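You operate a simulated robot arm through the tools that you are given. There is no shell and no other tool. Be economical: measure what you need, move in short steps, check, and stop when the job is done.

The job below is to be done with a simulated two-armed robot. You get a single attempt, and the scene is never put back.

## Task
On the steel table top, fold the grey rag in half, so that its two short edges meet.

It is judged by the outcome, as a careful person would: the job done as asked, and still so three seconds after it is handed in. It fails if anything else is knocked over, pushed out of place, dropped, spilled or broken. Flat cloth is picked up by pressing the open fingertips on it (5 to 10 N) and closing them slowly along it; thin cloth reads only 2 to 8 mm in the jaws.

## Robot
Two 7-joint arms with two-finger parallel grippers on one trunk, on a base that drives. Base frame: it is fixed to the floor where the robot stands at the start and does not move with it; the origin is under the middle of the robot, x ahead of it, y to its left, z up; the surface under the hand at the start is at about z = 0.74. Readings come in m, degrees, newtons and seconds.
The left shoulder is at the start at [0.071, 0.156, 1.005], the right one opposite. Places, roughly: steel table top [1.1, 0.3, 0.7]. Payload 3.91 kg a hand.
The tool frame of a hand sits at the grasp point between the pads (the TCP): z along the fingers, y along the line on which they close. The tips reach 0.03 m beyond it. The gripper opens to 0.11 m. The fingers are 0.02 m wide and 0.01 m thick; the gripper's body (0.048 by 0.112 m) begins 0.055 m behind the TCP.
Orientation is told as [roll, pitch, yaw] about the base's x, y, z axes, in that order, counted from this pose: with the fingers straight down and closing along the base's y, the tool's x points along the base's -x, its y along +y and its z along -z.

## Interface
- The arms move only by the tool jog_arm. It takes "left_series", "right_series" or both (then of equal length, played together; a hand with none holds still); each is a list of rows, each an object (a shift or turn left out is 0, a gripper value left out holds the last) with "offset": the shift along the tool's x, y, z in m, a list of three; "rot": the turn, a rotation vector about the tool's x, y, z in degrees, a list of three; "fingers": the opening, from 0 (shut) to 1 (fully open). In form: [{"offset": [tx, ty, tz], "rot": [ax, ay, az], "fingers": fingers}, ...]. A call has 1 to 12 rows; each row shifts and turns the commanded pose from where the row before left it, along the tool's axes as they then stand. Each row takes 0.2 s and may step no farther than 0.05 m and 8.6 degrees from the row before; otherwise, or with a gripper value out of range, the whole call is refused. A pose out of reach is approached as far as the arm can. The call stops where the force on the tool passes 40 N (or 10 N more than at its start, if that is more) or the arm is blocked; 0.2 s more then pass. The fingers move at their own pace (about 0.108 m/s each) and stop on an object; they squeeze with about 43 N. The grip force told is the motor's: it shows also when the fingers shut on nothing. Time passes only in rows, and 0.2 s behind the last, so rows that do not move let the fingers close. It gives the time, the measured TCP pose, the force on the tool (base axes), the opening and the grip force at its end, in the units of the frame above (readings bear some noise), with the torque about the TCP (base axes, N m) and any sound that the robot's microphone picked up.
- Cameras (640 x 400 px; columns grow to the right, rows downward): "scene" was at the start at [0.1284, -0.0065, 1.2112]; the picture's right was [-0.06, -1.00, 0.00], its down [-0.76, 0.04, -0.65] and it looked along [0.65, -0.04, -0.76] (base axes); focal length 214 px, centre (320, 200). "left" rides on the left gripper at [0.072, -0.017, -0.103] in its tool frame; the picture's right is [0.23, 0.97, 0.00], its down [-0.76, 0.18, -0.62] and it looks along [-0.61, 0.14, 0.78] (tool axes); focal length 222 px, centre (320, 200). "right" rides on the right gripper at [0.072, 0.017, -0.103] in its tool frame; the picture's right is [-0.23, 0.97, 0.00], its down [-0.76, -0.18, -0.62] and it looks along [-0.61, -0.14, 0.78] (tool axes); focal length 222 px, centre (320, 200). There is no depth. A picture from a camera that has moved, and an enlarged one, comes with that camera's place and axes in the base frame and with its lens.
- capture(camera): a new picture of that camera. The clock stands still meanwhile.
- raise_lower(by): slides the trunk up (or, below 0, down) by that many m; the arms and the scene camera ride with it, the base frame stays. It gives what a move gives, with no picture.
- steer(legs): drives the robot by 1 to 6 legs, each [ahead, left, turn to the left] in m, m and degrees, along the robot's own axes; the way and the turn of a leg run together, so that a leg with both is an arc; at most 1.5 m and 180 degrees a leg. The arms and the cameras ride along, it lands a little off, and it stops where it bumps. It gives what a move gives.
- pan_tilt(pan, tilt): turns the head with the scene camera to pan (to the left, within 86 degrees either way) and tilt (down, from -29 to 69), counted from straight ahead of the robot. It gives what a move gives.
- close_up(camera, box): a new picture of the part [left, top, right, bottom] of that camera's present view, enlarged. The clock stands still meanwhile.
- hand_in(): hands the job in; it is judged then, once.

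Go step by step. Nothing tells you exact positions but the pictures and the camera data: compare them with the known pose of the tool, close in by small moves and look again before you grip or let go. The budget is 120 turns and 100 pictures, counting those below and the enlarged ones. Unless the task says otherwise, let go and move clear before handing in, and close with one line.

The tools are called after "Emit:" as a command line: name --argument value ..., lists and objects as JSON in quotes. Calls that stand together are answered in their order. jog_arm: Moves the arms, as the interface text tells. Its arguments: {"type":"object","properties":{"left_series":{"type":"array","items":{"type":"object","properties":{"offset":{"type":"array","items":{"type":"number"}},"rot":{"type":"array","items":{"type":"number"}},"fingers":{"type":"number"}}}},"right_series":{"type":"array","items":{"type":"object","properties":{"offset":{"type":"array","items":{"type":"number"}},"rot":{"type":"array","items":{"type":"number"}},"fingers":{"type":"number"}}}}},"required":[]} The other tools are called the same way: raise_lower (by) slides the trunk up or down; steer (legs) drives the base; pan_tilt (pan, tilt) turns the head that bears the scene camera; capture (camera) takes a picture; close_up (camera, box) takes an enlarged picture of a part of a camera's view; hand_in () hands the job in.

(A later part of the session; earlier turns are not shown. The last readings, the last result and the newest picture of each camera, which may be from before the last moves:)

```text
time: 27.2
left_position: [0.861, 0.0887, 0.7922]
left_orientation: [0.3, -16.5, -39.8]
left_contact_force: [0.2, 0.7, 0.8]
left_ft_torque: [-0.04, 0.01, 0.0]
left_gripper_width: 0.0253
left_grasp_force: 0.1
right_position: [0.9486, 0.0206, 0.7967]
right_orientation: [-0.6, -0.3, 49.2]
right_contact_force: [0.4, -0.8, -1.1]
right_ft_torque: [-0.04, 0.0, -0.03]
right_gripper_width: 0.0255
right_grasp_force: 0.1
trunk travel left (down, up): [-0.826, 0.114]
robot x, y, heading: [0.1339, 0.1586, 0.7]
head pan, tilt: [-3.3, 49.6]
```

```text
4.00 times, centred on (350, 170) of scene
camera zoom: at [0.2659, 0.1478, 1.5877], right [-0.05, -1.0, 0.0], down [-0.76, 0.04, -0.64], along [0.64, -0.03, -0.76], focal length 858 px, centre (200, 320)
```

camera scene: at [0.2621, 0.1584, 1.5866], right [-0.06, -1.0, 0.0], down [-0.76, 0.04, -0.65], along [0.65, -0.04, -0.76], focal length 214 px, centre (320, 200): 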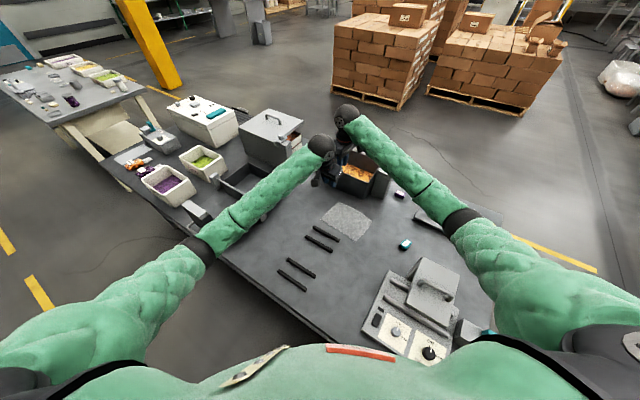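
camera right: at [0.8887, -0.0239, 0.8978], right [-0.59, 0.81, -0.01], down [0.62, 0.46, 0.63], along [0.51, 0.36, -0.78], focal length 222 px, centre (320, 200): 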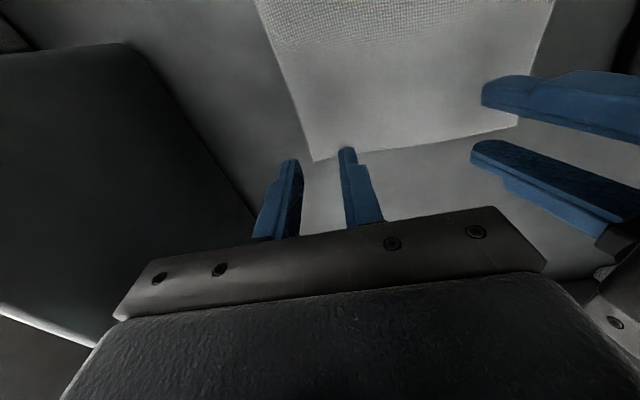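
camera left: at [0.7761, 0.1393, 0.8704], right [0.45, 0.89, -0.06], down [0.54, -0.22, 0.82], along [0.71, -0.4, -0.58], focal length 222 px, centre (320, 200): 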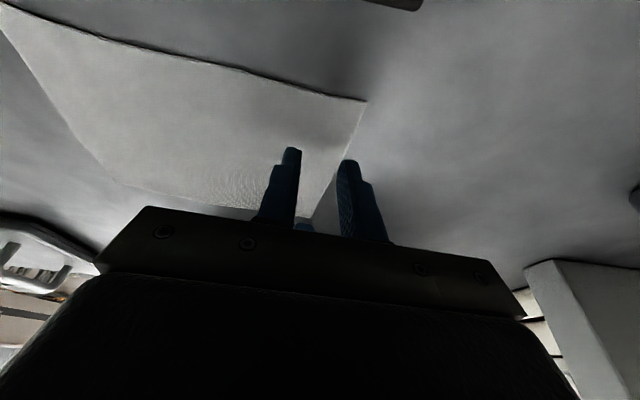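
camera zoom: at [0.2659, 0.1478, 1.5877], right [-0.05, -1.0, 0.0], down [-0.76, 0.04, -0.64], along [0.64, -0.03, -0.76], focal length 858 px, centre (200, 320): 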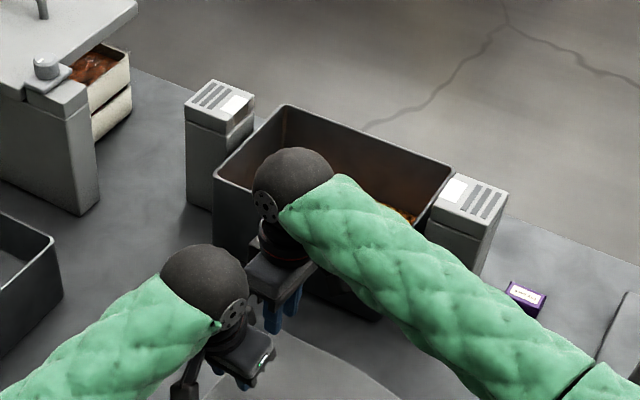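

There's again a slight deviation and the robot leans a little, so some link is pushing on something. I'll pan the head to look along each arm.

Emit:
pan_tilt --pan 30 --tilt 50

Emit:
capture --camera "scene"

Emit:
pan_tilt --pan -35 --tilt 50

Emit:
capture --camera "scene"

```text
time: 28.1
left_position: [0.8621, 0.0912, 0.7924]
left_orientation: [0.3, -16.6, -40.0]
left_contact_force: [-0.5, -0.6, 0.0]
left_ft_torque: [0.03, -0.01, 0.02]
left_gripper_width: 0.0255
left_grasp_force: 0.1
right_position: [0.9503, 0.0195, 0.7971]
right_orientation: [-0.7, -0.3, 48.8]
right_contact_force: [0.6, -0.1, 0.8]
right_ft_torque: [0.03, -0.04, -0.01]
right_gripper_width: 0.0251
right_grasp_force: 0.1
trunk travel left (down, up): [-0.826, 0.114]
robot x, y, heading: [0.1321, 0.163, 0.6]
head pan, tilt: [30.0, 50.0]
```

```text
62 pictures are left
camera scene: at [0.2545, 0.1943, 1.5871], right [0.51, -0.86, 0.0], down [-0.66, -0.39, -0.64], along [0.55, 0.33, -0.77], focal length 214 px, centre (320, 200)
```

scene: 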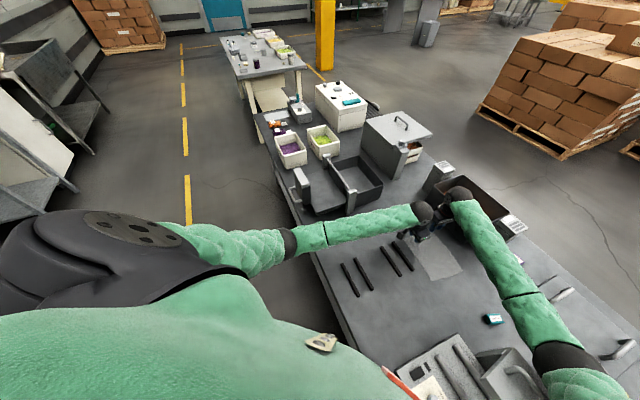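

```text
time: 29.5
left_position: [0.8622, 0.0915, 0.7933]
left_orientation: [0.4, -16.7, -40.1]
left_contact_force: [1.4, -0.1, -0.3]
left_ft_torque: [-0.04, 0.0, 0.0]
left_gripper_width: 0.0251
left_grasp_force: 0.1
right_position: [0.949, 0.0219, 0.7985]
right_orientation: [-0.8, -0.4, 48.8]
right_contact_force: [-0.5, 0.6, 0.8]
right_ft_torque: [-0.05, -0.01, 0.0]
right_gripper_width: 0.0253
right_grasp_force: 0.1
trunk travel left (down, up): [-0.826, 0.114]
robot x, y, heading: [0.1334, 0.1644, 0.5]
head pan, tilt: [-35.0, 50.0]
```

```text
61 pictures are left
camera scene: at [0.2503, 0.1148, 1.5873], right [-0.57, -0.82, 0.0], down [-0.63, 0.44, -0.64], along [0.53, -0.36, -0.77], focal length 214 px, centre (320, 200)
```

scene: 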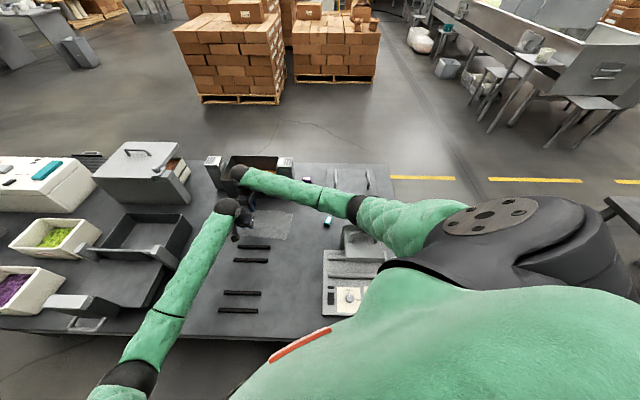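

Triangulating, both elbows are high (z≈1.06 and 1.15), so they touch nothing. I'll test whether the two hands interfere: raise the left hand slightly and see whether the right settles at its commanded place.

Emit:
jog_arm --left_series '[{"offset": [-0.0117, 0, -0.0382]}, {}, {}]'

Emit:
pan_tilt --pan 0 --tilt 50

Emit:
close_up --camera "scene" --box '[250, 130, 410, 230]'

```text
time: 30.3
left_position: [0.8605, 0.0907, 0.8348]
left_orientation: [0.3, -16.7, -40.3]
left_contact_force: [0.1, 0.0, 1.0]
left_ft_torque: [-0.02, -0.03, 0.0]
left_gripper_width: 0.0252
left_grasp_force: 0.0
right_position: [0.9487, 0.0216, 0.8001]
right_orientation: [-0.8, -0.4, 48.6]
right_contact_force: [0.7, 1.1, 0.2]
right_ft_torque: [-0.02, -0.04, -0.01]
right_gripper_width: 0.0255
right_grasp_force: 0.1
trunk travel left (down, up): [-0.826, 0.114]
robot x, y, heading: [0.1317, 0.1598, 0.4]
head pan, tilt: [-35.0, 50.0]
```

```text
time: 31.3
left_position: [0.8616, 0.0897, 0.8339]
left_orientation: [0.1, -16.8, -40.5]
left_contact_force: [-0.2, -0.1, 0.4]
left_ft_torque: [0.02, -0.01, -0.01]
left_gripper_width: 0.0252
left_grasp_force: 0.1
right_position: [0.9479, 0.0227, 0.8014]
right_orientation: [-0.9, -0.4, 48.5]
right_contact_force: [0.3, 0.4, -0.4]
right_ft_torque: [0.01, 0.03, 0.0]
right_gripper_width: 0.0254
right_grasp_force: 0.1
trunk travel left (down, up): [-0.826, 0.114]
robot x, y, heading: [0.1307, 0.1639, 0.0]
head pan, tilt: [0.0, 50.0]
```

```text
4.00 times, centred on (330, 180) of scene
camera zoom: at [0.2634, 0.1627, 1.5877], right [0.0, -1.0, 0.0], down [-0.77, 0.0, -0.64], along [0.64, 0.0, -0.77], focal length 858 px, centre (280, 280)
```

zoom: 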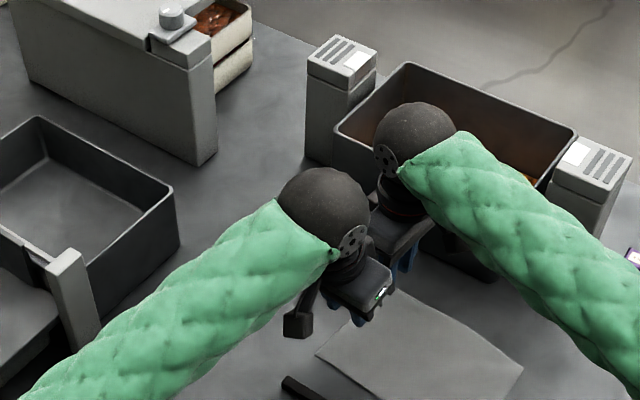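

The blocks all happen when the right arm's shoulder-to-wrist distance reaches about 0.82 m, so this is simply the reach limit. I'll lift the hands, bring the base further along the table edge and lower the trunk a bit.

Emit:
jog_arm --left_series '[{"offset": [-0.0132, 0, -0.043]}, {"offset": [-0.0132, 0, -0.043]}, {"offset": [-0.0132, 0, -0.043]}, {"offset": [-0.0132, 0, -0.043]}, {}]' --right_series '[{"offset": [0, 0, -0.049]}, {"offset": [0, 0, -0.049]}, {"offset": [0, 0, -0.049]}, {"offset": [0, 0, -0.049]}, {}]'

Emit:
steer --legs '[[0.044, 0.067, 0]]'

Emit:
raise_lower --by -0.08

Emit:
capture --camera "scene"

```text
time: 32.5
left_position: [0.8611, 0.0867, 1.0104]
left_orientation: [0.2, -16.7, -40.5]
left_contact_force: [0.3, -0.1, 0.3]
left_ft_torque: [0.01, 0.04, -0.02]
left_gripper_width: 0.0254
left_grasp_force: 0.0
right_position: [0.9352, 0.0275, 0.983]
right_orientation: [0.1, 0.0, 48.8]
right_contact_force: [-0.3, -0.3, 0.9]
right_ft_torque: [-0.01, 0.03, 0.02]
right_gripper_width: 0.0253
right_grasp_force: 0.1
trunk travel left (down, up): [-0.826, 0.114]
robot x, y, heading: [0.1314, 0.1606, -0.2]
head pan, tilt: [0.0, 50.0]
```

```text
time: 33.6
left_position: [0.9032, 0.1558, 1.0113]
left_orientation: [0.2, -16.8, -40.4]
left_contact_force: [0.8, 0.9, 0.1]
left_ft_torque: [-0.02, 0.01, -0.03]
left_gripper_width: 0.0254
left_grasp_force: 0.0
right_position: [0.979, 0.0959, 0.984]
right_orientation: [0.0, 0.0, 48.8]
right_contact_force: [-0.7, 0.5, 0.2]
right_ft_torque: [-0.02, 0.03, 0.03]
right_gripper_width: 0.0252
right_grasp_force: 0.1
trunk travel left (down, up): [-0.826, 0.114]
robot x, y, heading: [0.1784, 0.2287, 0.1]
head pan, tilt: [0.0, 50.0]
```

```text
time: 34.8
left_position: [0.8975, 0.1607, 0.9501]
left_orientation: [0.2, -17.5, -40.4]
left_contact_force: [0.3, 0.0, 0.8]
left_ft_torque: [0.01, -0.02, -0.01]
left_gripper_width: 0.0254
left_grasp_force: 0.1
right_position: [0.9849, 0.0912, 0.9424]
right_orientation: [-2.3, -0.7, 48.2]
right_contact_force: [-0.4, -0.2, -0.3]
right_ft_torque: [0.04, -0.01, 0.01]
right_gripper_width: 0.0256
right_grasp_force: 0.1
trunk travel left (down, up): [-0.746, 0.194]
robot x, y, heading: [0.1786, 0.232, 0.2]
head pan, tilt: [0.0, 50.0]
```

```text
59 pictures are left
camera scene: at [0.2941, 0.2398, 1.5179], right [0.0, -1.0, 0.01], down [-0.76, -0.01, -0.65], along [0.65, -0.01, -0.76], focal length 214 px, centre (320, 200)
```

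scene: 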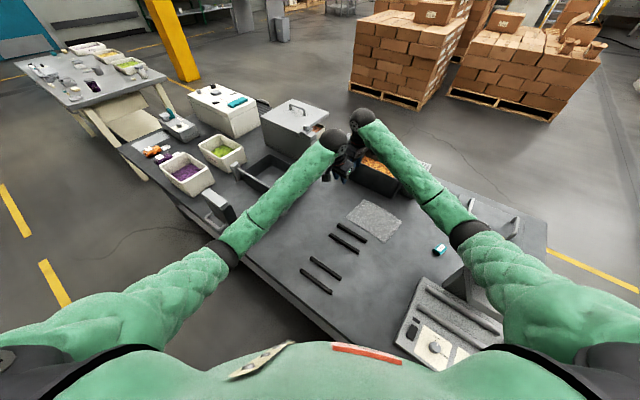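

Lowering the trunk made something touch again; I suspect the right elbow over the cooker lid's handle. I'll raise the trunk back and look at the right side.

Emit:
raise_lower --by 0.08

Emit:
pan_tilt --pan -30 --tilt 60

Emit:
capture --camera "scene"

Emit:
pan_tilt --pan 30 --tilt 60

Emit:
capture --camera "scene"

```text
time: 35.9
left_position: [0.9032, 0.1539, 1.0118]
left_orientation: [0.4, -16.8, -40.5]
left_contact_force: [0.5, -0.2, 0.2]
left_ft_torque: [0.01, 0.0, 0.01]
left_gripper_width: 0.0252
left_grasp_force: 0.1
right_position: [0.9776, 0.0953, 0.9824]
right_orientation: [0.2, -0.1, 48.8]
right_contact_force: [-0.9, 0.0, 0.6]
right_ft_torque: [-0.03, -0.01, 0.0]
right_gripper_width: 0.0255
right_grasp_force: 0.1
trunk travel left (down, up): [-0.826, 0.114]
robot x, y, heading: [0.1755, 0.23, -0.0]
head pan, tilt: [0.0, 50.0]
```

```text
time: 36.9
left_position: [0.9046, 0.1538, 1.0115]
left_orientation: [0.3, -16.8, -40.4]
left_contact_force: [-0.6, 0.4, 0.6]
left_ft_torque: [0.0, 0.02, 0.01]
left_gripper_width: 0.0252
left_grasp_force: 0.1
right_position: [0.9789, 0.096, 0.9834]
right_orientation: [0.0, -0.1, 48.8]
right_contact_force: [0.5, 0.3, -1.1]
right_ft_torque: [0.01, -0.01, 0.0]
right_gripper_width: 0.0253
right_grasp_force: 0.0
trunk travel left (down, up): [-0.826, 0.114]
robot x, y, heading: [0.1751, 0.23, 0.3]
head pan, tilt: [-30.0, 60.0]
```

```text
58 pictures are left
camera scene: at [0.2859, 0.1946, 1.5736], right [-0.5, -0.87, 0.0], down [-0.75, 0.43, -0.5], along [0.43, -0.25, -0.87], focal length 214 px, centre (320, 200)
```

scene: 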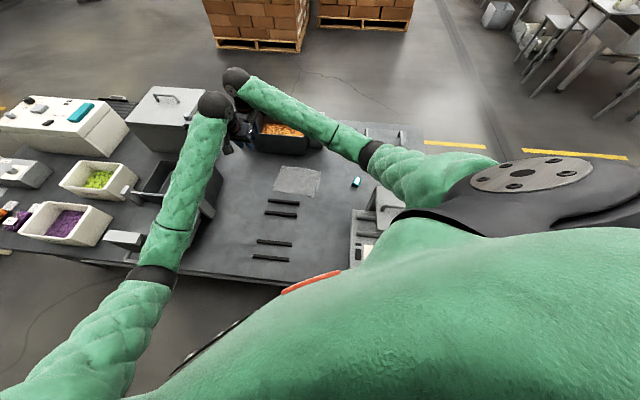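

```text
time: 38.2
left_position: [0.9031, 0.1541, 1.0108]
left_orientation: [0.3, -16.7, -40.5]
left_contact_force: [0.0, -0.9, 0.3]
left_ft_torque: [-0.01, -0.02, -0.02]
left_gripper_width: 0.0255
left_grasp_force: 0.0
right_position: [0.9782, 0.0954, 0.9851]
right_orientation: [0.0, -0.1, 48.9]
right_contact_force: [0.2, 0.6, -0.3]
right_ft_torque: [0.01, -0.05, -0.04]
right_gripper_width: 0.0253
right_grasp_force: 0.0
trunk travel left (down, up): [-0.826, 0.114]
robot x, y, heading: [0.174, 0.2302, 0.2]
head pan, tilt: [30.0, 60.0]
```

```text
57 pictures are left
camera scene: at [0.2852, 0.2615, 1.5737], right [0.5, -0.87, 0.0], down [-0.75, -0.43, -0.5], along [0.43, 0.25, -0.87], focal length 214 px, centre (320, 200)
```

scene: 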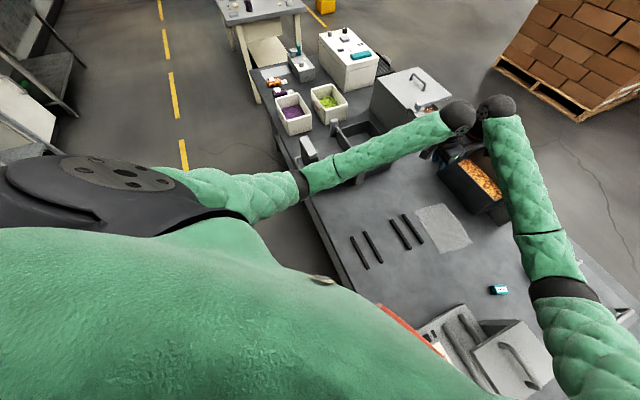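

I located the cooker's lid handle at about (0.465,-0.186, z≈0.94), right under the right elbow: that's what it touches when low. With the trunk kept high and the base a bit further along the edge, everything should be within reach and clear; moving there.

Emit:
steer --legs '[[0.044, 0.067, 0]]'

Emit:
pan_tilt --pan -15 --tilt 55

Emit:
capture --camera "scene"

```text
time: 39.2
left_position: [0.9491, 0.2222, 1.0112]
left_orientation: [0.2, -16.8, -40.3]
left_contact_force: [0.0, 1.1, -0.2]
left_ft_torque: [-0.02, -0.01, 0.0]
left_gripper_width: 0.0253
left_grasp_force: 0.1
right_position: [1.0229, 0.1653, 0.9837]
right_orientation: [0.0, 0.0, 48.9]
right_contact_force: [-0.4, 0.1, 0.3]
right_ft_torque: [0.0, 0.03, 0.01]
right_gripper_width: 0.0252
right_grasp_force: 0.1
trunk travel left (down, up): [-0.826, 0.114]
robot x, y, heading: [0.2201, 0.2975, 0.1]
head pan, tilt: [30.0, 60.0]
```

```text
time: 40.3
left_position: [0.9477, 0.2208, 1.0108]
left_orientation: [0.2, -16.8, -40.4]
left_contact_force: [0.5, 0.1, 0.3]
left_ft_torque: [0.0, -0.03, 0.0]
left_gripper_width: 0.0254
left_grasp_force: 0.0
right_position: [1.0215, 0.1641, 0.9848]
right_orientation: [0.1, -0.1, 48.9]
right_contact_force: [0.3, 1.0, -0.5]
right_ft_torque: [-0.01, 0.03, -0.02]
right_gripper_width: 0.025
right_grasp_force: 0.1
trunk travel left (down, up): [-0.826, 0.114]
robot x, y, heading: [0.2195, 0.2997, 0.2]
head pan, tilt: [-15.0, 55.0]
```

```text
56 pictures are left
camera scene: at [0.342, 0.2763, 1.5797], right [-0.26, -0.97, 0.0], down [-0.79, 0.21, -0.57], along [0.55, -0.15, -0.82], focal length 214 px, centre (320, 200)
```

scene: 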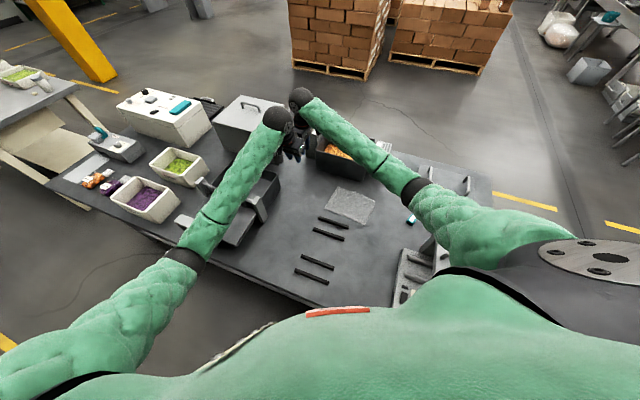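

Now I'll bring the hands back over the two grip points at this height.

Emit:
jog_arm --left_series '[{"offset": [-0.0045, -0.0395, 0.0014]}, {"offset": [-0.0045, -0.0395, 0.0014]}, {"offset": [-0.0045, -0.0395, 0.0014]}, {"offset": [-0.0045, -0.0395, 0.0014]}, {}]' --right_series '[{"offset": [0.0395, -0.0067, 0]}, {"offset": [0.0395, -0.0067, 0]}, {"offset": [0.0395, -0.0067, 0]}, {"offset": [0.0395, -0.0067, 0]}, {}]'

Emit:
jog_arm --left_series '[{"offset": [0.0122, 0, 0.04]}, {"offset": [0.0122, 0, 0.04]}, {"offset": [0.0122, 0, 0.04]}, {}]' --right_series '[{"offset": [0, 0, 0.04]}, {"offset": [0, 0, 0.04]}, {"offset": [0, 0, 0.04]}, {}]'

Emit:
capture --camera "scene"

Emit:
capture --camera "right"

```text
time: 41.5
left_position: [0.8611, 0.0901, 1.0109]
left_orientation: [0.2, -16.9, -40.3]
left_contact_force: [0.6, 0.8, -0.5]
left_ft_torque: [0.0, -0.01, -0.01]
left_gripper_width: 0.0254
left_grasp_force: 0.0
right_position: [0.9393, 0.0274, 0.9847]
right_orientation: [0.0, 0.0, 48.9]
right_contact_force: [1.0, 1.0, 0.4]
right_ft_torque: [-0.04, 0.05, 0.0]
right_gripper_width: 0.0252
right_grasp_force: 0.1
trunk travel left (down, up): [-0.826, 0.114]
robot x, y, heading: [0.2199, 0.2952, 0.2]
head pan, tilt: [-15.0, 55.0]
```

```text
time: 42.5
left_position: [0.8621, 0.0884, 0.8856]
left_orientation: [0.4, -16.7, -40.4]
left_contact_force: [-1.4, 0.8, -1.4]
left_ft_torque: [-0.02, -0.02, 0.02]
left_gripper_width: 0.0252
left_grasp_force: 0.1
right_position: [0.9409, 0.0257, 0.864]
right_orientation: [0.0, -0.1, 48.9]
right_contact_force: [0.9, -0.3, 0.1]
right_ft_torque: [-0.01, 0.0, 0.0]
right_gripper_width: 0.0253
right_grasp_force: 0.0
trunk travel left (down, up): [-0.826, 0.114]
robot x, y, heading: [0.2208, 0.2961, -0.0]
head pan, tilt: [-15.0, 55.0]
```

```text
55 pictures are left
camera scene: at [0.3414, 0.276, 1.5798], right [-0.26, -0.97, 0.0], down [-0.79, 0.21, -0.57], along [0.55, -0.15, -0.82], focal length 214 px, centre (320, 200)
```

scene: 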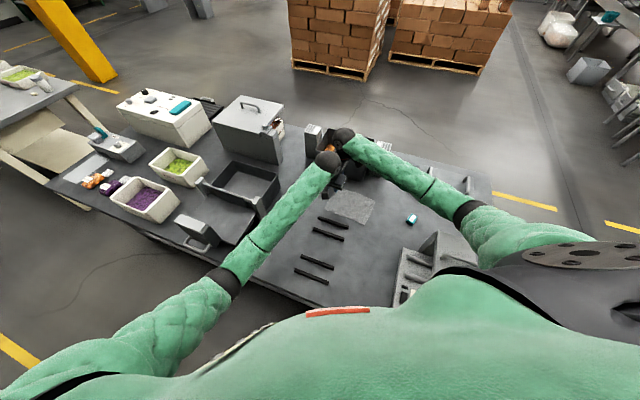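

```text
54 pictures are left
camera right: at [0.881, -0.0182, 0.966], right [-0.58, 0.81, 0.0], down [0.63, 0.46, 0.62], along [0.51, 0.37, -0.78], focal length 222 px, centre (320, 200)
```

right: 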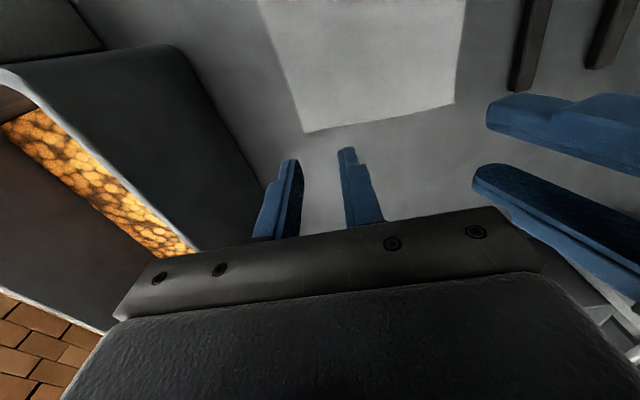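

Steady, no tilt. Continuing down to ~1.5 cm above the rag.

Emit:
jog_arm --left_series '[{"offset": [0.0136, 0, 0.0445]}, {"offset": [0.0136, 0, 0.0445]}, {}]' --right_series '[{"offset": [0, 0.002, 0.035]}, {"offset": [0, 0.002, 0.035]}, {}]'

Emit:
capture --camera "right"

Emit:
capture --camera "left"

Emit:
close_up --camera "scene" --box '[270, 110, 430, 210]'

```text
time: 43.3
left_position: [0.8594, 0.0894, 0.7919]
left_orientation: [0.2, -16.8, -40.4]
left_contact_force: [-0.2, 0.2, 0.2]
left_ft_torque: [0.01, -0.01, -0.02]
left_gripper_width: 0.0254
left_grasp_force: 0.1
right_position: [0.9384, 0.0284, 0.7951]
right_orientation: [0.0, -0.1, 48.9]
right_contact_force: [-0.4, -0.2, 0.4]
right_ft_torque: [0.02, 0.0, 0.02]
right_gripper_width: 0.0252
right_grasp_force: 0.1
trunk travel left (down, up): [-0.826, 0.114]
robot x, y, heading: [0.217, 0.2973, 0.2]
head pan, tilt: [-15.0, 55.0]
```

```text
53 pictures are left
camera right: at [0.8782, -0.016, 0.8968], right [-0.58, 0.81, 0.0], down [0.63, 0.46, 0.63], along [0.51, 0.37, -0.78], focal length 222 px, centre (320, 200)
```

right: 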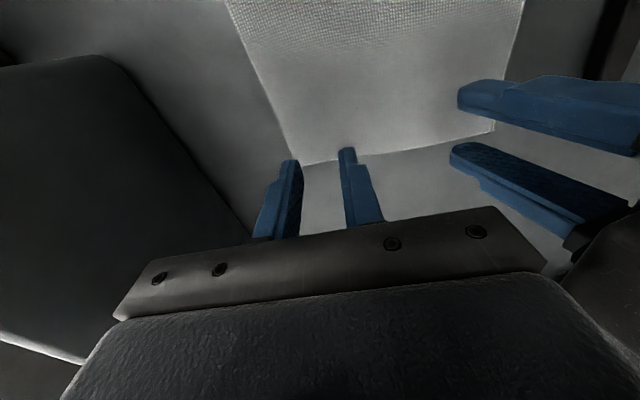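

```text
52 pictures are left
camera left: at [0.7736, 0.1406, 0.8687], right [0.46, 0.88, -0.06], down [0.53, -0.22, 0.82], along [0.71, -0.41, -0.57], focal length 222 px, centre (320, 200)
```

left: 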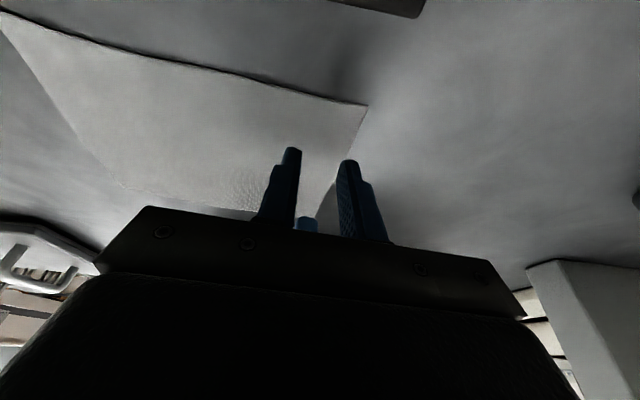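

```text
4.00 times, centred on (350, 160) of scene
camera zoom: at [0.3411, 0.2754, 1.5798], right [-0.26, -0.97, 0.0], down [-0.79, 0.21, -0.57], along [0.55, -0.15, -0.82], focal length 858 px, centre (200, 360)
```

zoom: 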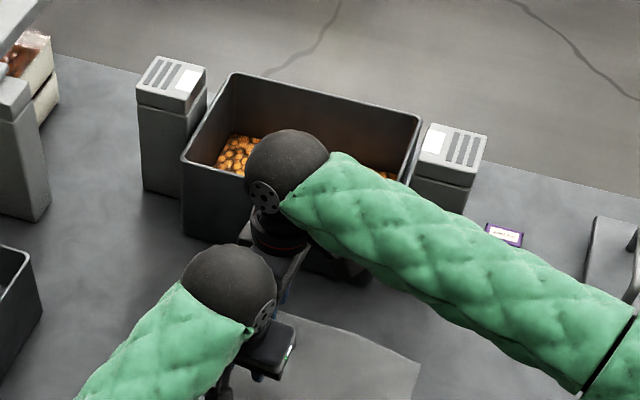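

The hands are well placed; I'll shift each a few mm inward so the outer fingertips fall on the cloth, and go down to just above contact.

Emit:
jog_arm --left_series '[{"offset": [0.0057, -0.008, -0.0018]}, {"offset": [0.0023, 0, 0.0076]}, {"offset": [0.0023, 0, 0.0076]}, {}]' --right_series '[{"offset": [0.004, 0.006, 0]}, {"offset": [0, 0, 0.011]}, {"offset": [0, 0, 0.01]}, {}]'

Emit:
capture --camera "right"

Emit:
capture --camera "left"

```text
time: 44.3
left_position: [0.8506, 0.09, 0.779]
left_orientation: [0.1, -16.9, -40.4]
left_contact_force: [-0.1, -0.6, -0.4]
left_ft_torque: [0.01, 0.0, 0.0]
left_gripper_width: 0.0251
left_grasp_force: 0.0
right_position: [0.9324, 0.0283, 0.7775]
right_orientation: [-0.5, 0.1, 48.8]
right_contact_force: [0.3, 0.7, -0.6]
right_ft_torque: [-0.01, -0.04, -0.04]
right_gripper_width: 0.0254
right_grasp_force: 0.1
trunk travel left (down, up): [-0.826, 0.114]
robot x, y, heading: [0.2214, 0.2939, 0.2]
head pan, tilt: [-15.0, 55.0]
```

```text
50 pictures are left
camera right: at [0.8723, -0.0155, 0.8808], right [-0.58, 0.81, -0.01], down [0.63, 0.46, 0.62], along [0.51, 0.36, -0.78], focal length 222 px, centre (320, 200)
```

right: 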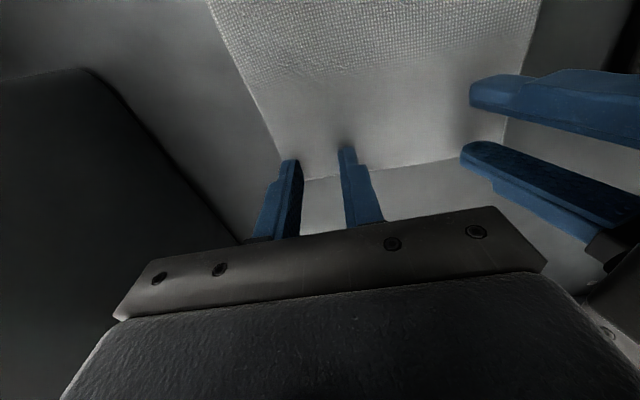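

```text
49 pictures are left
camera left: at [0.7644, 0.1408, 0.857], right [0.46, 0.88, -0.06], down [0.53, -0.22, 0.82], along [0.71, -0.41, -0.57], focal length 222 px, centre (320, 200)
```

left: 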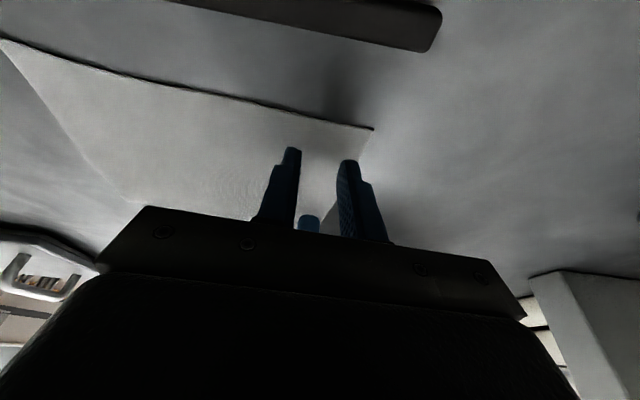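

Both tips hover ~7 mm over the cloth, the right one near the corner edge, so I nudge it 4 mm inward and then go down to touch.

Emit:
jog_arm --left_series '[{"offset": [0.00088, 0, 0.00287]}, {"offset": [0.00088, 0, 0.00287]}, {}]' --right_series '[{"offset": [0, 0.004, 0.003]}, {"offset": [0, 0, 0.003]}, {}]'

Emit:
jog_arm --left_series '[{"offset": [0.0006, 0, 0.0019]}, {}]' --right_series '[{"offset": [0, 0, 0.002]}, {}]'

```text
time: 45.1
left_position: [0.8514, 0.0899, 0.7727]
left_orientation: [0.1, -17.0, -40.3]
left_contact_force: [0.7, -0.1, 4.4]
left_ft_torque: [0.03, -0.03, 0.0]
left_gripper_width: 0.0252
left_grasp_force: 0.0
right_position: [0.9322, 0.0275, 0.7745]
right_orientation: [-0.8, 0.0, 48.7]
right_contact_force: [-0.4, 0.5, -0.4]
right_ft_torque: [0.01, 0.01, -0.02]
right_gripper_width: 0.0254
right_grasp_force: 0.1
trunk travel left (down, up): [-0.826, 0.114]
robot x, y, heading: [0.2186, 0.2968, 0.3]
head pan, tilt: [-15.0, 55.0]
```

```text
time: 45.7
left_position: [0.8498, 0.0907, 0.7735]
left_orientation: [0.1, -17.0, -40.4]
left_contact_force: [1.8, -1.4, 14.0]
left_ft_torque: [0.0, -0.06, -0.02]
left_gripper_width: 0.0253
left_grasp_force: 0.0
right_position: [0.9324, 0.0289, 0.7734]
right_orientation: [-0.8, 0.0, 48.7]
right_contact_force: [-0.2, 0.6, 0.5]
right_ft_torque: [-0.02, -0.01, -0.04]
right_gripper_width: 0.0253
right_grasp_force: 0.1
trunk travel left (down, up): [-0.826, 0.114]
robot x, y, heading: [0.2231, 0.2932, 0.0]
head pan, tilt: [-15.0, 55.0]
```

The left presses at 14 N already, but the right wrist isn't following its command, apparently held by the left wrist. I'll lift the left a little, lean it a further 8° outward, and see whether the right settles.

Emit:
jog_arm --left_series '[{"offset": [-0.0029, 0, -0.0096]}, {"rot": [0, -8, 0]}, {}, {}]' --right_series '[{"offset": [0, 0, -0.008]}, {}, {}, {}]'

Emit:
close_up --camera "scene" --box '[280, 110, 400, 185]'

```text
time: 46.7
left_position: [0.8487, 0.0913, 0.7811]
left_orientation: [0.0, -25.1, -40.3]
left_contact_force: [0.2, 0.2, -0.3]
left_ft_torque: [-0.02, -0.01, 0.0]
left_gripper_width: 0.0256
left_grasp_force: 0.1
right_position: [0.9278, 0.0329, 0.7797]
right_orientation: [-0.6, 0.1, 48.7]
right_contact_force: [-0.4, 0.3, 0.2]
right_ft_torque: [0.01, 0.01, 0.0]
right_gripper_width: 0.0252
right_grasp_force: 0.1
trunk travel left (down, up): [-0.826, 0.114]
robot x, y, heading: [0.2171, 0.2946, 0.0]
head pan, tilt: [-15.0, 55.0]
```

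```text
5.33 times, centred on (340, 148) of scene
camera zoom: at [0.3388, 0.2842, 1.5805], right [-0.26, -0.97, 0.01], down [-0.79, 0.21, -0.58], along [0.56, -0.15, -0.82], focal length 1144 px, centre (213, 480)
```

zoom: 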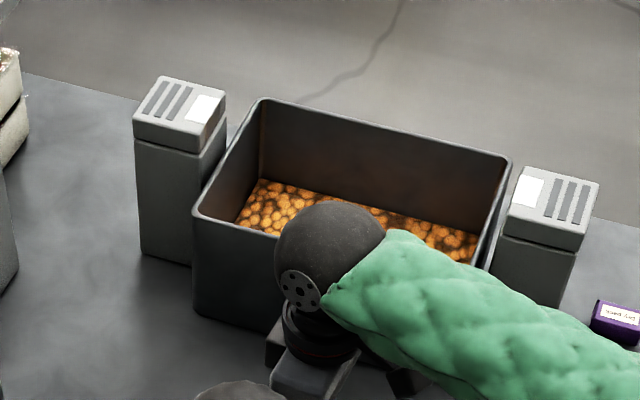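

The robot leans slightly left again, so the right arm pushes up against something. I'll look at the right elbow closely.

Emit:
close_up --camera "scene" --box '[360, 130, 600, 280]'

Emit:
pan_tilt --pan -60 --tilt 55

Emit:
capture --camera "scene"

```text
2.67 times, centred on (480, 205) of scene
camera zoom: at [0.3388, 0.2842, 1.5805], right [-0.26, -0.97, 0.01], down [-0.79, 0.21, -0.58], along [0.56, -0.15, -0.82], focal length 572 px, centre (-107, 187)
```

zoom: 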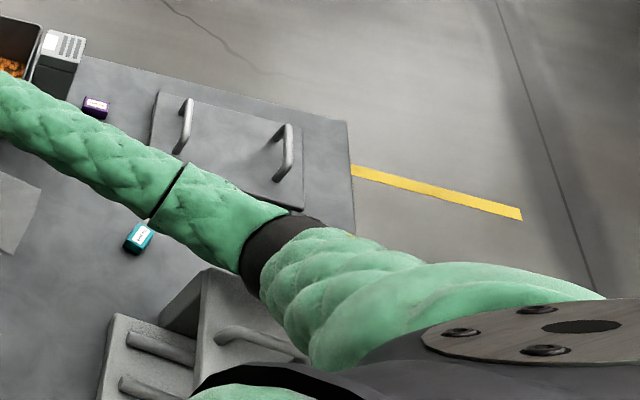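

```text
time: 47.9
left_position: [0.8472, 0.0925, 0.7823]
left_orientation: [0.1, -25.2, -40.3]
left_contact_force: [0.4, -0.2, 0.5]
left_ft_torque: [0.01, -0.03, 0.0]
left_gripper_width: 0.0253
left_grasp_force: 0.2
right_position: [0.9258, 0.0335, 0.781]
right_orientation: [-0.7, 0.1, 49.0]
right_contact_force: [1.1, 0.6, 0.3]
right_ft_torque: [0.01, -0.01, 0.01]
right_gripper_width: 0.0254
right_grasp_force: 0.0
trunk travel left (down, up): [-0.826, 0.114]
robot x, y, heading: [0.2171, 0.2972, 0.1]
head pan, tilt: [-60.0, 55.0]
```

```text
46 pictures are left
camera scene: at [0.3042, 0.2412, 1.5807], right [-0.86, -0.5, 0.0], down [-0.41, 0.7, -0.58], along [0.29, -0.5, -0.82], focal length 214 px, centre (320, 200)
```

scene: 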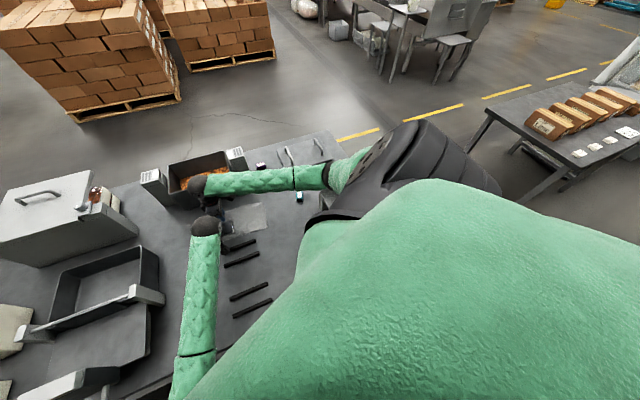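

Elbow triangulates to z≈1.16, so it's clear of the cooker. I'll test the right hand alone: step down in small moves and see whether it follows.

Emit:
jog_arm --right_series '[{"offset": [0, 0, 0.004]}, {"offset": [0, 0, 0.004]}, {}, {}]'

Emit:
capture --camera "right"

Emit:
close_up --camera "scene" --box '[130, 130, 290, 230]'

```text
time: 48.9
left_position: [0.8491, 0.0927, 0.7827]
left_orientation: [0.1, -25.2, -40.3]
left_contact_force: [0.7, -0.3, 0.5]
left_ft_torque: [0.0, 0.01, 0.0]
left_gripper_width: 0.0255
left_grasp_force: 0.1
right_position: [0.928, 0.0309, 0.7745]
right_orientation: [-0.8, 0.2, 48.7]
right_contact_force: [0.0, -0.9, -0.2]
right_ft_torque: [-0.01, 0.02, 0.0]
right_gripper_width: 0.0252
right_grasp_force: 0.1
trunk travel left (down, up): [-0.826, 0.114]
robot x, y, heading: [0.2243, 0.2958, 0.4]
head pan, tilt: [-60.0, 55.0]
```

```text
45 pictures are left
camera right: at [0.8678, -0.0115, 0.8759], right [-0.58, 0.81, -0.01], down [0.63, 0.46, 0.62], along [0.51, 0.35, -0.78], focal length 222 px, centre (320, 200)
```

right: 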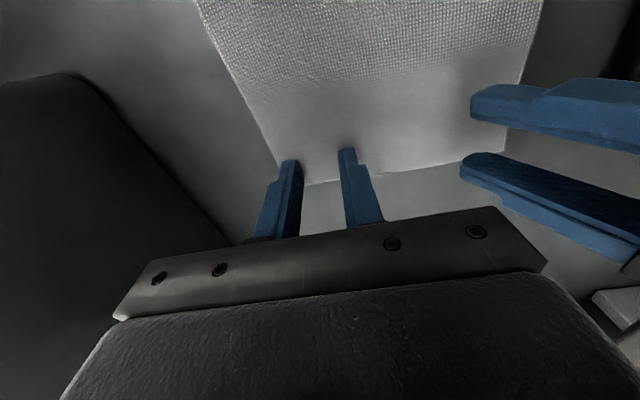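

```text
4.00 times, centred on (210, 180) of scene
camera zoom: at [0.3046, 0.2415, 1.5816], right [-0.86, -0.5, 0.0], down [-0.41, 0.7, -0.58], along [0.29, -0.5, -0.82], focal length 858 px, centre (760, 280)
```

zoom: 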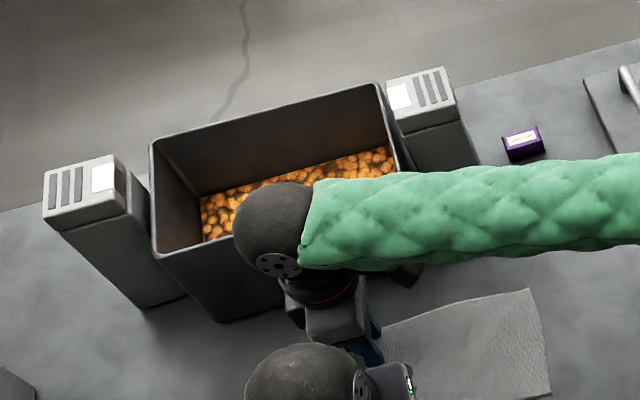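

The right hand follows now and both its tips are over the cloth. I'll bring both down in fine steps to light contact.

Emit:
jog_arm --left_series '[{"offset": [0.0021, 0, 0.0045]}, {"offset": [0.0017, 0, 0.0036]}, {}]' --right_series '[{"offset": [0, 0, 0.003]}, {"offset": [0, 0, 0.003]}, {}]'

```text
time: 49.7
left_position: [0.8477, 0.0917, 0.7751]
left_orientation: [0.2, -25.0, -40.3]
left_contact_force: [0.2, 0.9, 0.7]
left_ft_torque: [-0.03, 0.03, 0.01]
left_gripper_width: 0.0254
left_grasp_force: 0.1
right_position: [0.9301, 0.0299, 0.7701]
right_orientation: [-0.9, -0.1, 48.6]
right_contact_force: [-2.5, -1.3, 25.4]
right_ft_torque: [0.29, 0.34, 0.03]
right_gripper_width: 0.0254
right_grasp_force: 0.2
trunk travel left (down, up): [-0.826, 0.114]
robot x, y, heading: [0.2229, 0.2921, -0.0]
head pan, tilt: [-60.0, 55.0]
```

Right contact at 25 N is too firm; back off 2.5 mm there, and lower the left 3 mm.

Emit:
jog_arm --left_series '[{"offset": [0.0013, 0, 0.0027]}, {}]' --right_series '[{"offset": [0, 0, -0.0025]}, {}]'

```text
time: 50.3
left_position: [0.8491, 0.0922, 0.7725]
left_orientation: [0.2, -25.2, -40.3]
left_contact_force: [-0.6, -1.4, 4.8]
left_ft_torque: [-0.02, -0.05, -0.06]
left_gripper_width: 0.0253
left_grasp_force: 0.0
right_position: [0.9271, 0.0305, 0.7724]
right_orientation: [-1.0, 0.1, 48.7]
right_contact_force: [0.8, -0.1, 1.9]
right_ft_torque: [0.02, 0.02, -0.05]
right_gripper_width: 0.025
right_grasp_force: 0.1
trunk travel left (down, up): [-0.826, 0.114]
robot x, y, heading: [0.2214, 0.2965, 0.0]
head pan, tilt: [-60.0, 55.0]
```

Near-ideal contact. A hair more pressure on each, then closing both slowly along the cloth.

Emit:
jog_arm --left_series '[{"offset": [0.0001, 0, 0.0003]}, {"fingers": 0.2}, {"fingers": 0.17}, {"fingers": 0.14}, {"fingers": 0.11}, {"fingers": 0.08}, {"fingers": 0.05}, {"fingers": 0.02}, {"fingers": 0.0}, {}, {}]' --right_series '[{"offset": [0, 0, 0.0006]}, {"fingers": 0.2}, {"fingers": 0.17}, {"fingers": 0.14}, {"fingers": 0.11}, {"fingers": 0.08}, {"fingers": 0.05}, {"fingers": 0.02}, {"fingers": 0.0}, {}, {}]'

Emit:
capture --camera "right"

Emit:
capture --camera "left"

```text
time: 52.7
left_position: [0.8479, 0.0934, 0.7732]
left_orientation: [0.1, -25.3, -40.3]
left_contact_force: [2.8, -2.5, 0.4]
left_ft_torque: [-0.11, -0.12, 0.01]
left_gripper_width: 0.0017
left_grasp_force: 41.5
right_position: [0.9263, 0.0336, 0.7712]
right_orientation: [-0.9, 0.1, 48.7]
right_contact_force: [-2.5, 1.1, 5.1]
right_ft_torque: [0.11, 0.06, 0.01]
right_gripper_width: 0.002
right_grasp_force: 41.6
trunk travel left (down, up): [-0.826, 0.114]
robot x, y, heading: [0.2193, 0.2994, -0.1]
head pan, tilt: [-60.0, 55.0]
```

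```text
43 pictures are left
camera right: at [0.8658, -0.0095, 0.8736], right [-0.58, 0.81, -0.02], down [0.63, 0.46, 0.62], along [0.52, 0.35, -0.78], focal length 222 px, centre (320, 200)
```

right: 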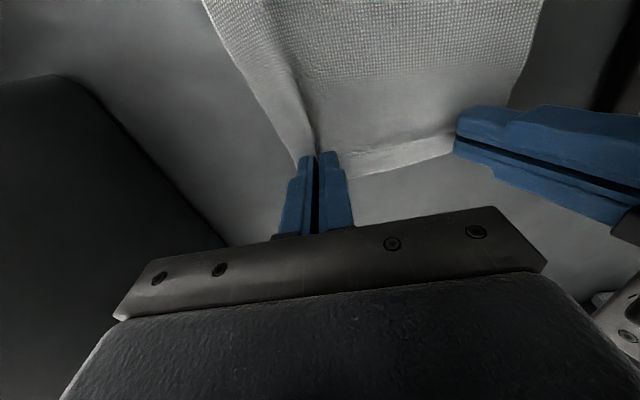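

```text
42 pictures are left
camera left: at [0.7542, 0.1518, 0.8349], right [0.47, 0.88, -0.1], down [0.44, -0.14, 0.89], along [0.77, -0.46, -0.45], focal length 222 px, centre (320, 200)
```

left: 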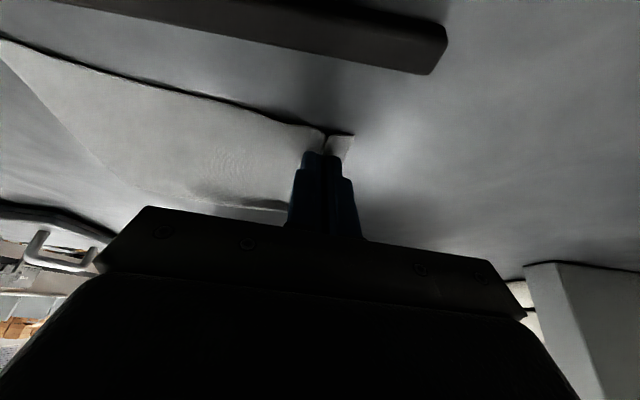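

Both hands have a pinched fold of cloth. Lifting 2.5 cm to check the grip.

Emit:
jog_arm --left_series '[{"offset": [-0.0053, 0, -0.0113]}, {"offset": [-0.0053, 0, -0.0113]}, {}]' --right_series '[{"offset": [0, 0, -0.0125]}, {"offset": [0, 0, -0.0125]}, {}]'

Emit:
capture --camera "right"

Emit:
capture --camera "left"

```text
time: 53.5
left_position: [0.8464, 0.0931, 0.7972]
left_orientation: [0.2, -25.4, -40.4]
left_contact_force: [0.3, 0.2, -0.4]
left_ft_torque: [0.01, -0.01, 0.03]
left_gripper_width: 0.0013
left_grasp_force: 41.6
right_position: [0.9185, 0.0404, 0.7912]
right_orientation: [-0.4, 0.1, 48.9]
right_contact_force: [-0.6, -0.4, -0.1]
right_ft_torque: [0.01, 0.01, 0.0]
right_gripper_width: 0.0017
right_grasp_force: 41.9
trunk travel left (down, up): [-0.826, 0.114]
robot x, y, heading: [0.2189, 0.2933, 0.1]
head pan, tilt: [-60.0, 55.0]
```

```text
41 pictures are left
camera right: at [0.8589, -0.0031, 0.8929], right [-0.58, 0.81, -0.01], down [0.63, 0.46, 0.62], along [0.51, 0.36, -0.78], focal length 222 px, centre (320, 200)
```

right: 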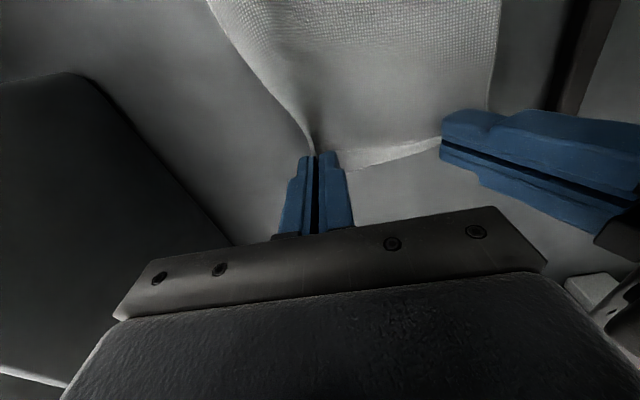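

```text
40 pictures are left
camera left: at [0.7523, 0.1519, 0.8584], right [0.47, 0.88, -0.1], down [0.43, -0.14, 0.89], along [0.77, -0.46, -0.45], focal length 222 px, centre (320, 200)
```

left: 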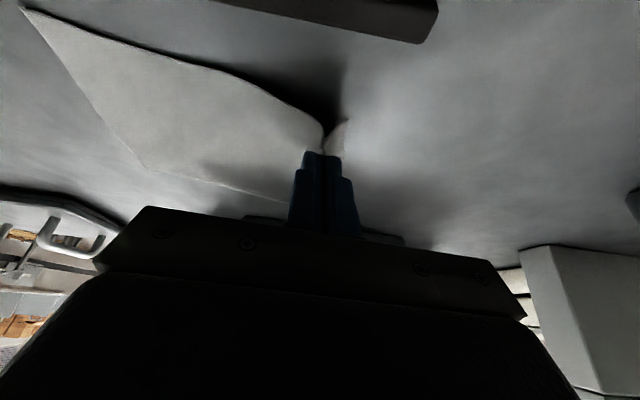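

Both corners are firmly held. I'll spread the right hand back a touch to keep the edge straight and carry the edge up and over in an arc, first half now.

Emit:
jog_arm --left_series '[{"offset": [-0.0032, -0.015, -0.0068]}, {"offset": [-0.0032, -0.015, -0.0068]}, {"offset": [-0.0032, -0.015, -0.0068]}, {"offset": [-0.0032, -0.015, -0.0068]}, {"offset": [-0.0006, -0.015, -0.0014]}, {}]' --right_series '[{"offset": [0.016, -0.002, -0.01]}, {"offset": [0.016, -0.002, -0.01]}, {"offset": [0.016, -0.002, -0.01]}, {"offset": [0.016, -0.002, -0.01]}, {"offset": [0.016, -0.001, -0.004]}, {}]'

Emit:
pan_tilt --pan -30 --tilt 55

Emit:
close_up --camera "scene" --box '[220, 110, 380, 210]'

Emit:
capture --camera "right"

```text
time: 54.9
left_position: [0.8029, 0.0306, 0.8221]
left_orientation: [0.3, -24.9, -40.4]
left_contact_force: [3.2, -2.7, 0.9]
left_ft_torque: [-0.12, -0.16, -0.02]
left_gripper_width: 0.0016
left_grasp_force: 41.8
right_position: [0.8807, -0.0341, 0.8294]
right_orientation: [0.1, -0.1, 48.9]
right_contact_force: [-3.7, 2.7, -0.6]
right_ft_torque: [0.1, 0.11, -0.02]
right_gripper_width: 0.0021
right_grasp_force: 42.3
trunk travel left (down, up): [-0.826, 0.114]
robot x, y, heading: [0.2185, 0.2922, 0.2]
head pan, tilt: [-60.0, 55.0]
```

```text
time: 55.8
left_position: [0.8017, 0.03, 0.8217]
left_orientation: [0.2, -24.8, -40.3]
left_contact_force: [4.9, -4.0, 0.5]
left_ft_torque: [-0.12, -0.13, 0.02]
left_gripper_width: 0.0012
left_grasp_force: 41.3
right_position: [0.8796, -0.0353, 0.8311]
right_orientation: [0.0, -0.1, 48.8]
right_contact_force: [-4.3, 3.8, -0.7]
right_ft_torque: [0.12, 0.12, -0.01]
right_gripper_width: 0.0019
right_grasp_force: 41.9
trunk travel left (down, up): [-0.826, 0.114]
robot x, y, heading: [0.221, 0.2947, 0.3]
head pan, tilt: [-30.0, 55.0]
```

```text
4.00 times, centred on (300, 160) of scene
camera zoom: at [0.3341, 0.2581, 1.5797], right [-0.5, -0.87, 0.0], down [-0.71, 0.41, -0.57], along [0.5, -0.29, -0.82], focal length 858 px, centre (400, 360)
```

zoom: 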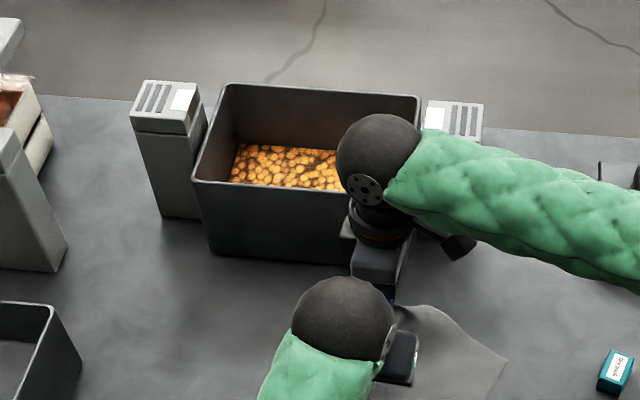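

```text
38 pictures are left
camera right: at [0.8198, -0.0786, 0.9328], right [-0.58, 0.81, 0.0], down [0.63, 0.46, 0.62], along [0.51, 0.37, -0.78], focal length 222 px, centre (320, 200)
```

right: 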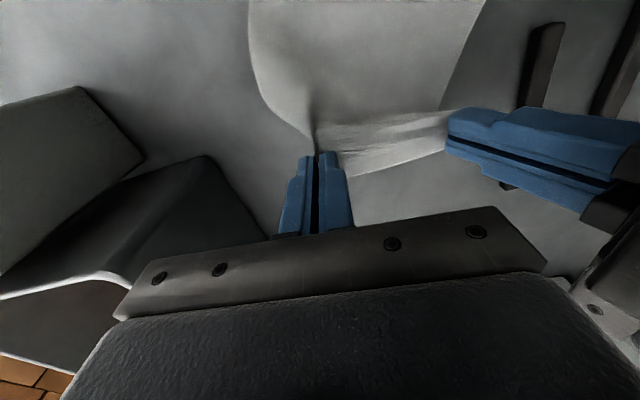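

The edge is halfway over; the cloth between the hands is a bit taut (≈5 N), so I'll relax that while carrying on over and down toward edge CD.

Emit:
jog_arm --left_series '[{"offset": [0, -0.013, 0]}, {"offset": [0.0013, -0.013, 0.0027]}, {"offset": [0.003, -0.013, 0.0063]}, {"offset": [0.0051, -0.013, 0.0109]}, {"offset": [0.0055, -0.013, 0.0118]}, {}]' --right_series '[{"offset": [0.0144, 0.002, 0]}, {"offset": [0.0144, 0.002, 0.003]}, {"offset": [0.0144, 0.001, 0.008]}, {"offset": [0.0144, 0, 0.014]}, {"offset": [0.0144, 0, 0.015]}, {}]'

Emit:
capture --camera "right"

Emit:
capture --camera "left"

Emit:
close_up --camera "scene" --box '[240, 130, 400, 230]'

```text
time: 57.2
left_position: [0.776, 0.0081, 0.7765]
left_orientation: [2.7, -24.2, -40.8]
left_contact_force: [13.4, -31.8, 5.1]
left_ft_torque: [-1.01, -0.43, -0.22]
left_gripper_width: 0.0017
left_grasp_force: 41.0
right_position: [0.8271, -0.0836, 0.7886]
right_orientation: [0.3, -0.3, 48.9]
right_contact_force: [-13.2, 32.3, -5.1]
right_ft_torque: [1.01, 0.41, -0.15]
right_gripper_width: 0.0019
right_grasp_force: 41.7
trunk travel left (down, up): [-0.826, 0.114]
robot x, y, heading: [0.2177, 0.2952, -0.1]
head pan, tilt: [-30.0, 55.0]
```

```text
37 pictures are left
camera right: at [0.7677, -0.1277, 0.8907], right [-0.59, 0.81, 0.0], down [0.63, 0.46, 0.62], along [0.5, 0.37, -0.78], focal length 222 px, centre (320, 200)
```

right: 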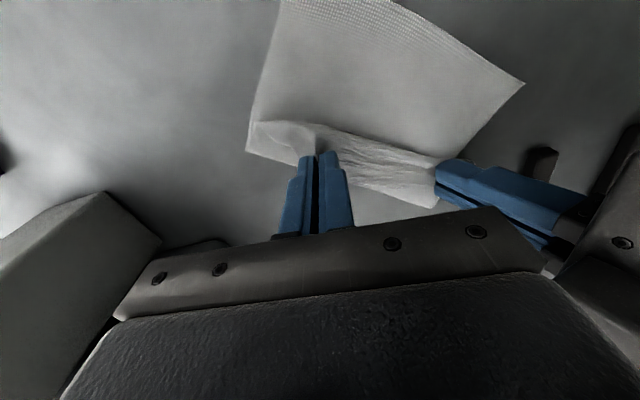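

```text
36 pictures are left
camera left: at [0.6811, 0.062, 0.8392], right [0.47, 0.88, -0.05], down [0.43, -0.17, 0.89], along [0.78, -0.44, -0.46], focal length 222 px, centre (320, 200)
```

left: 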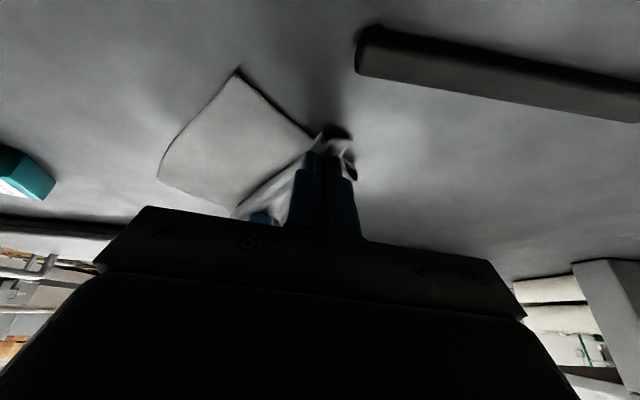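

```text
4.00 times, centred on (320, 180) of scene
camera zoom: at [0.3341, 0.2583, 1.5798], right [-0.5, -0.87, 0.0], down [-0.71, 0.41, -0.57], along [0.5, -0.29, -0.82], focal length 858 px, centre (320, 280)
```

zoom: 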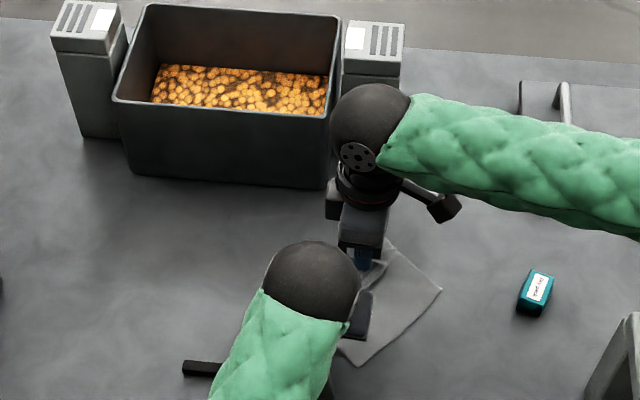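

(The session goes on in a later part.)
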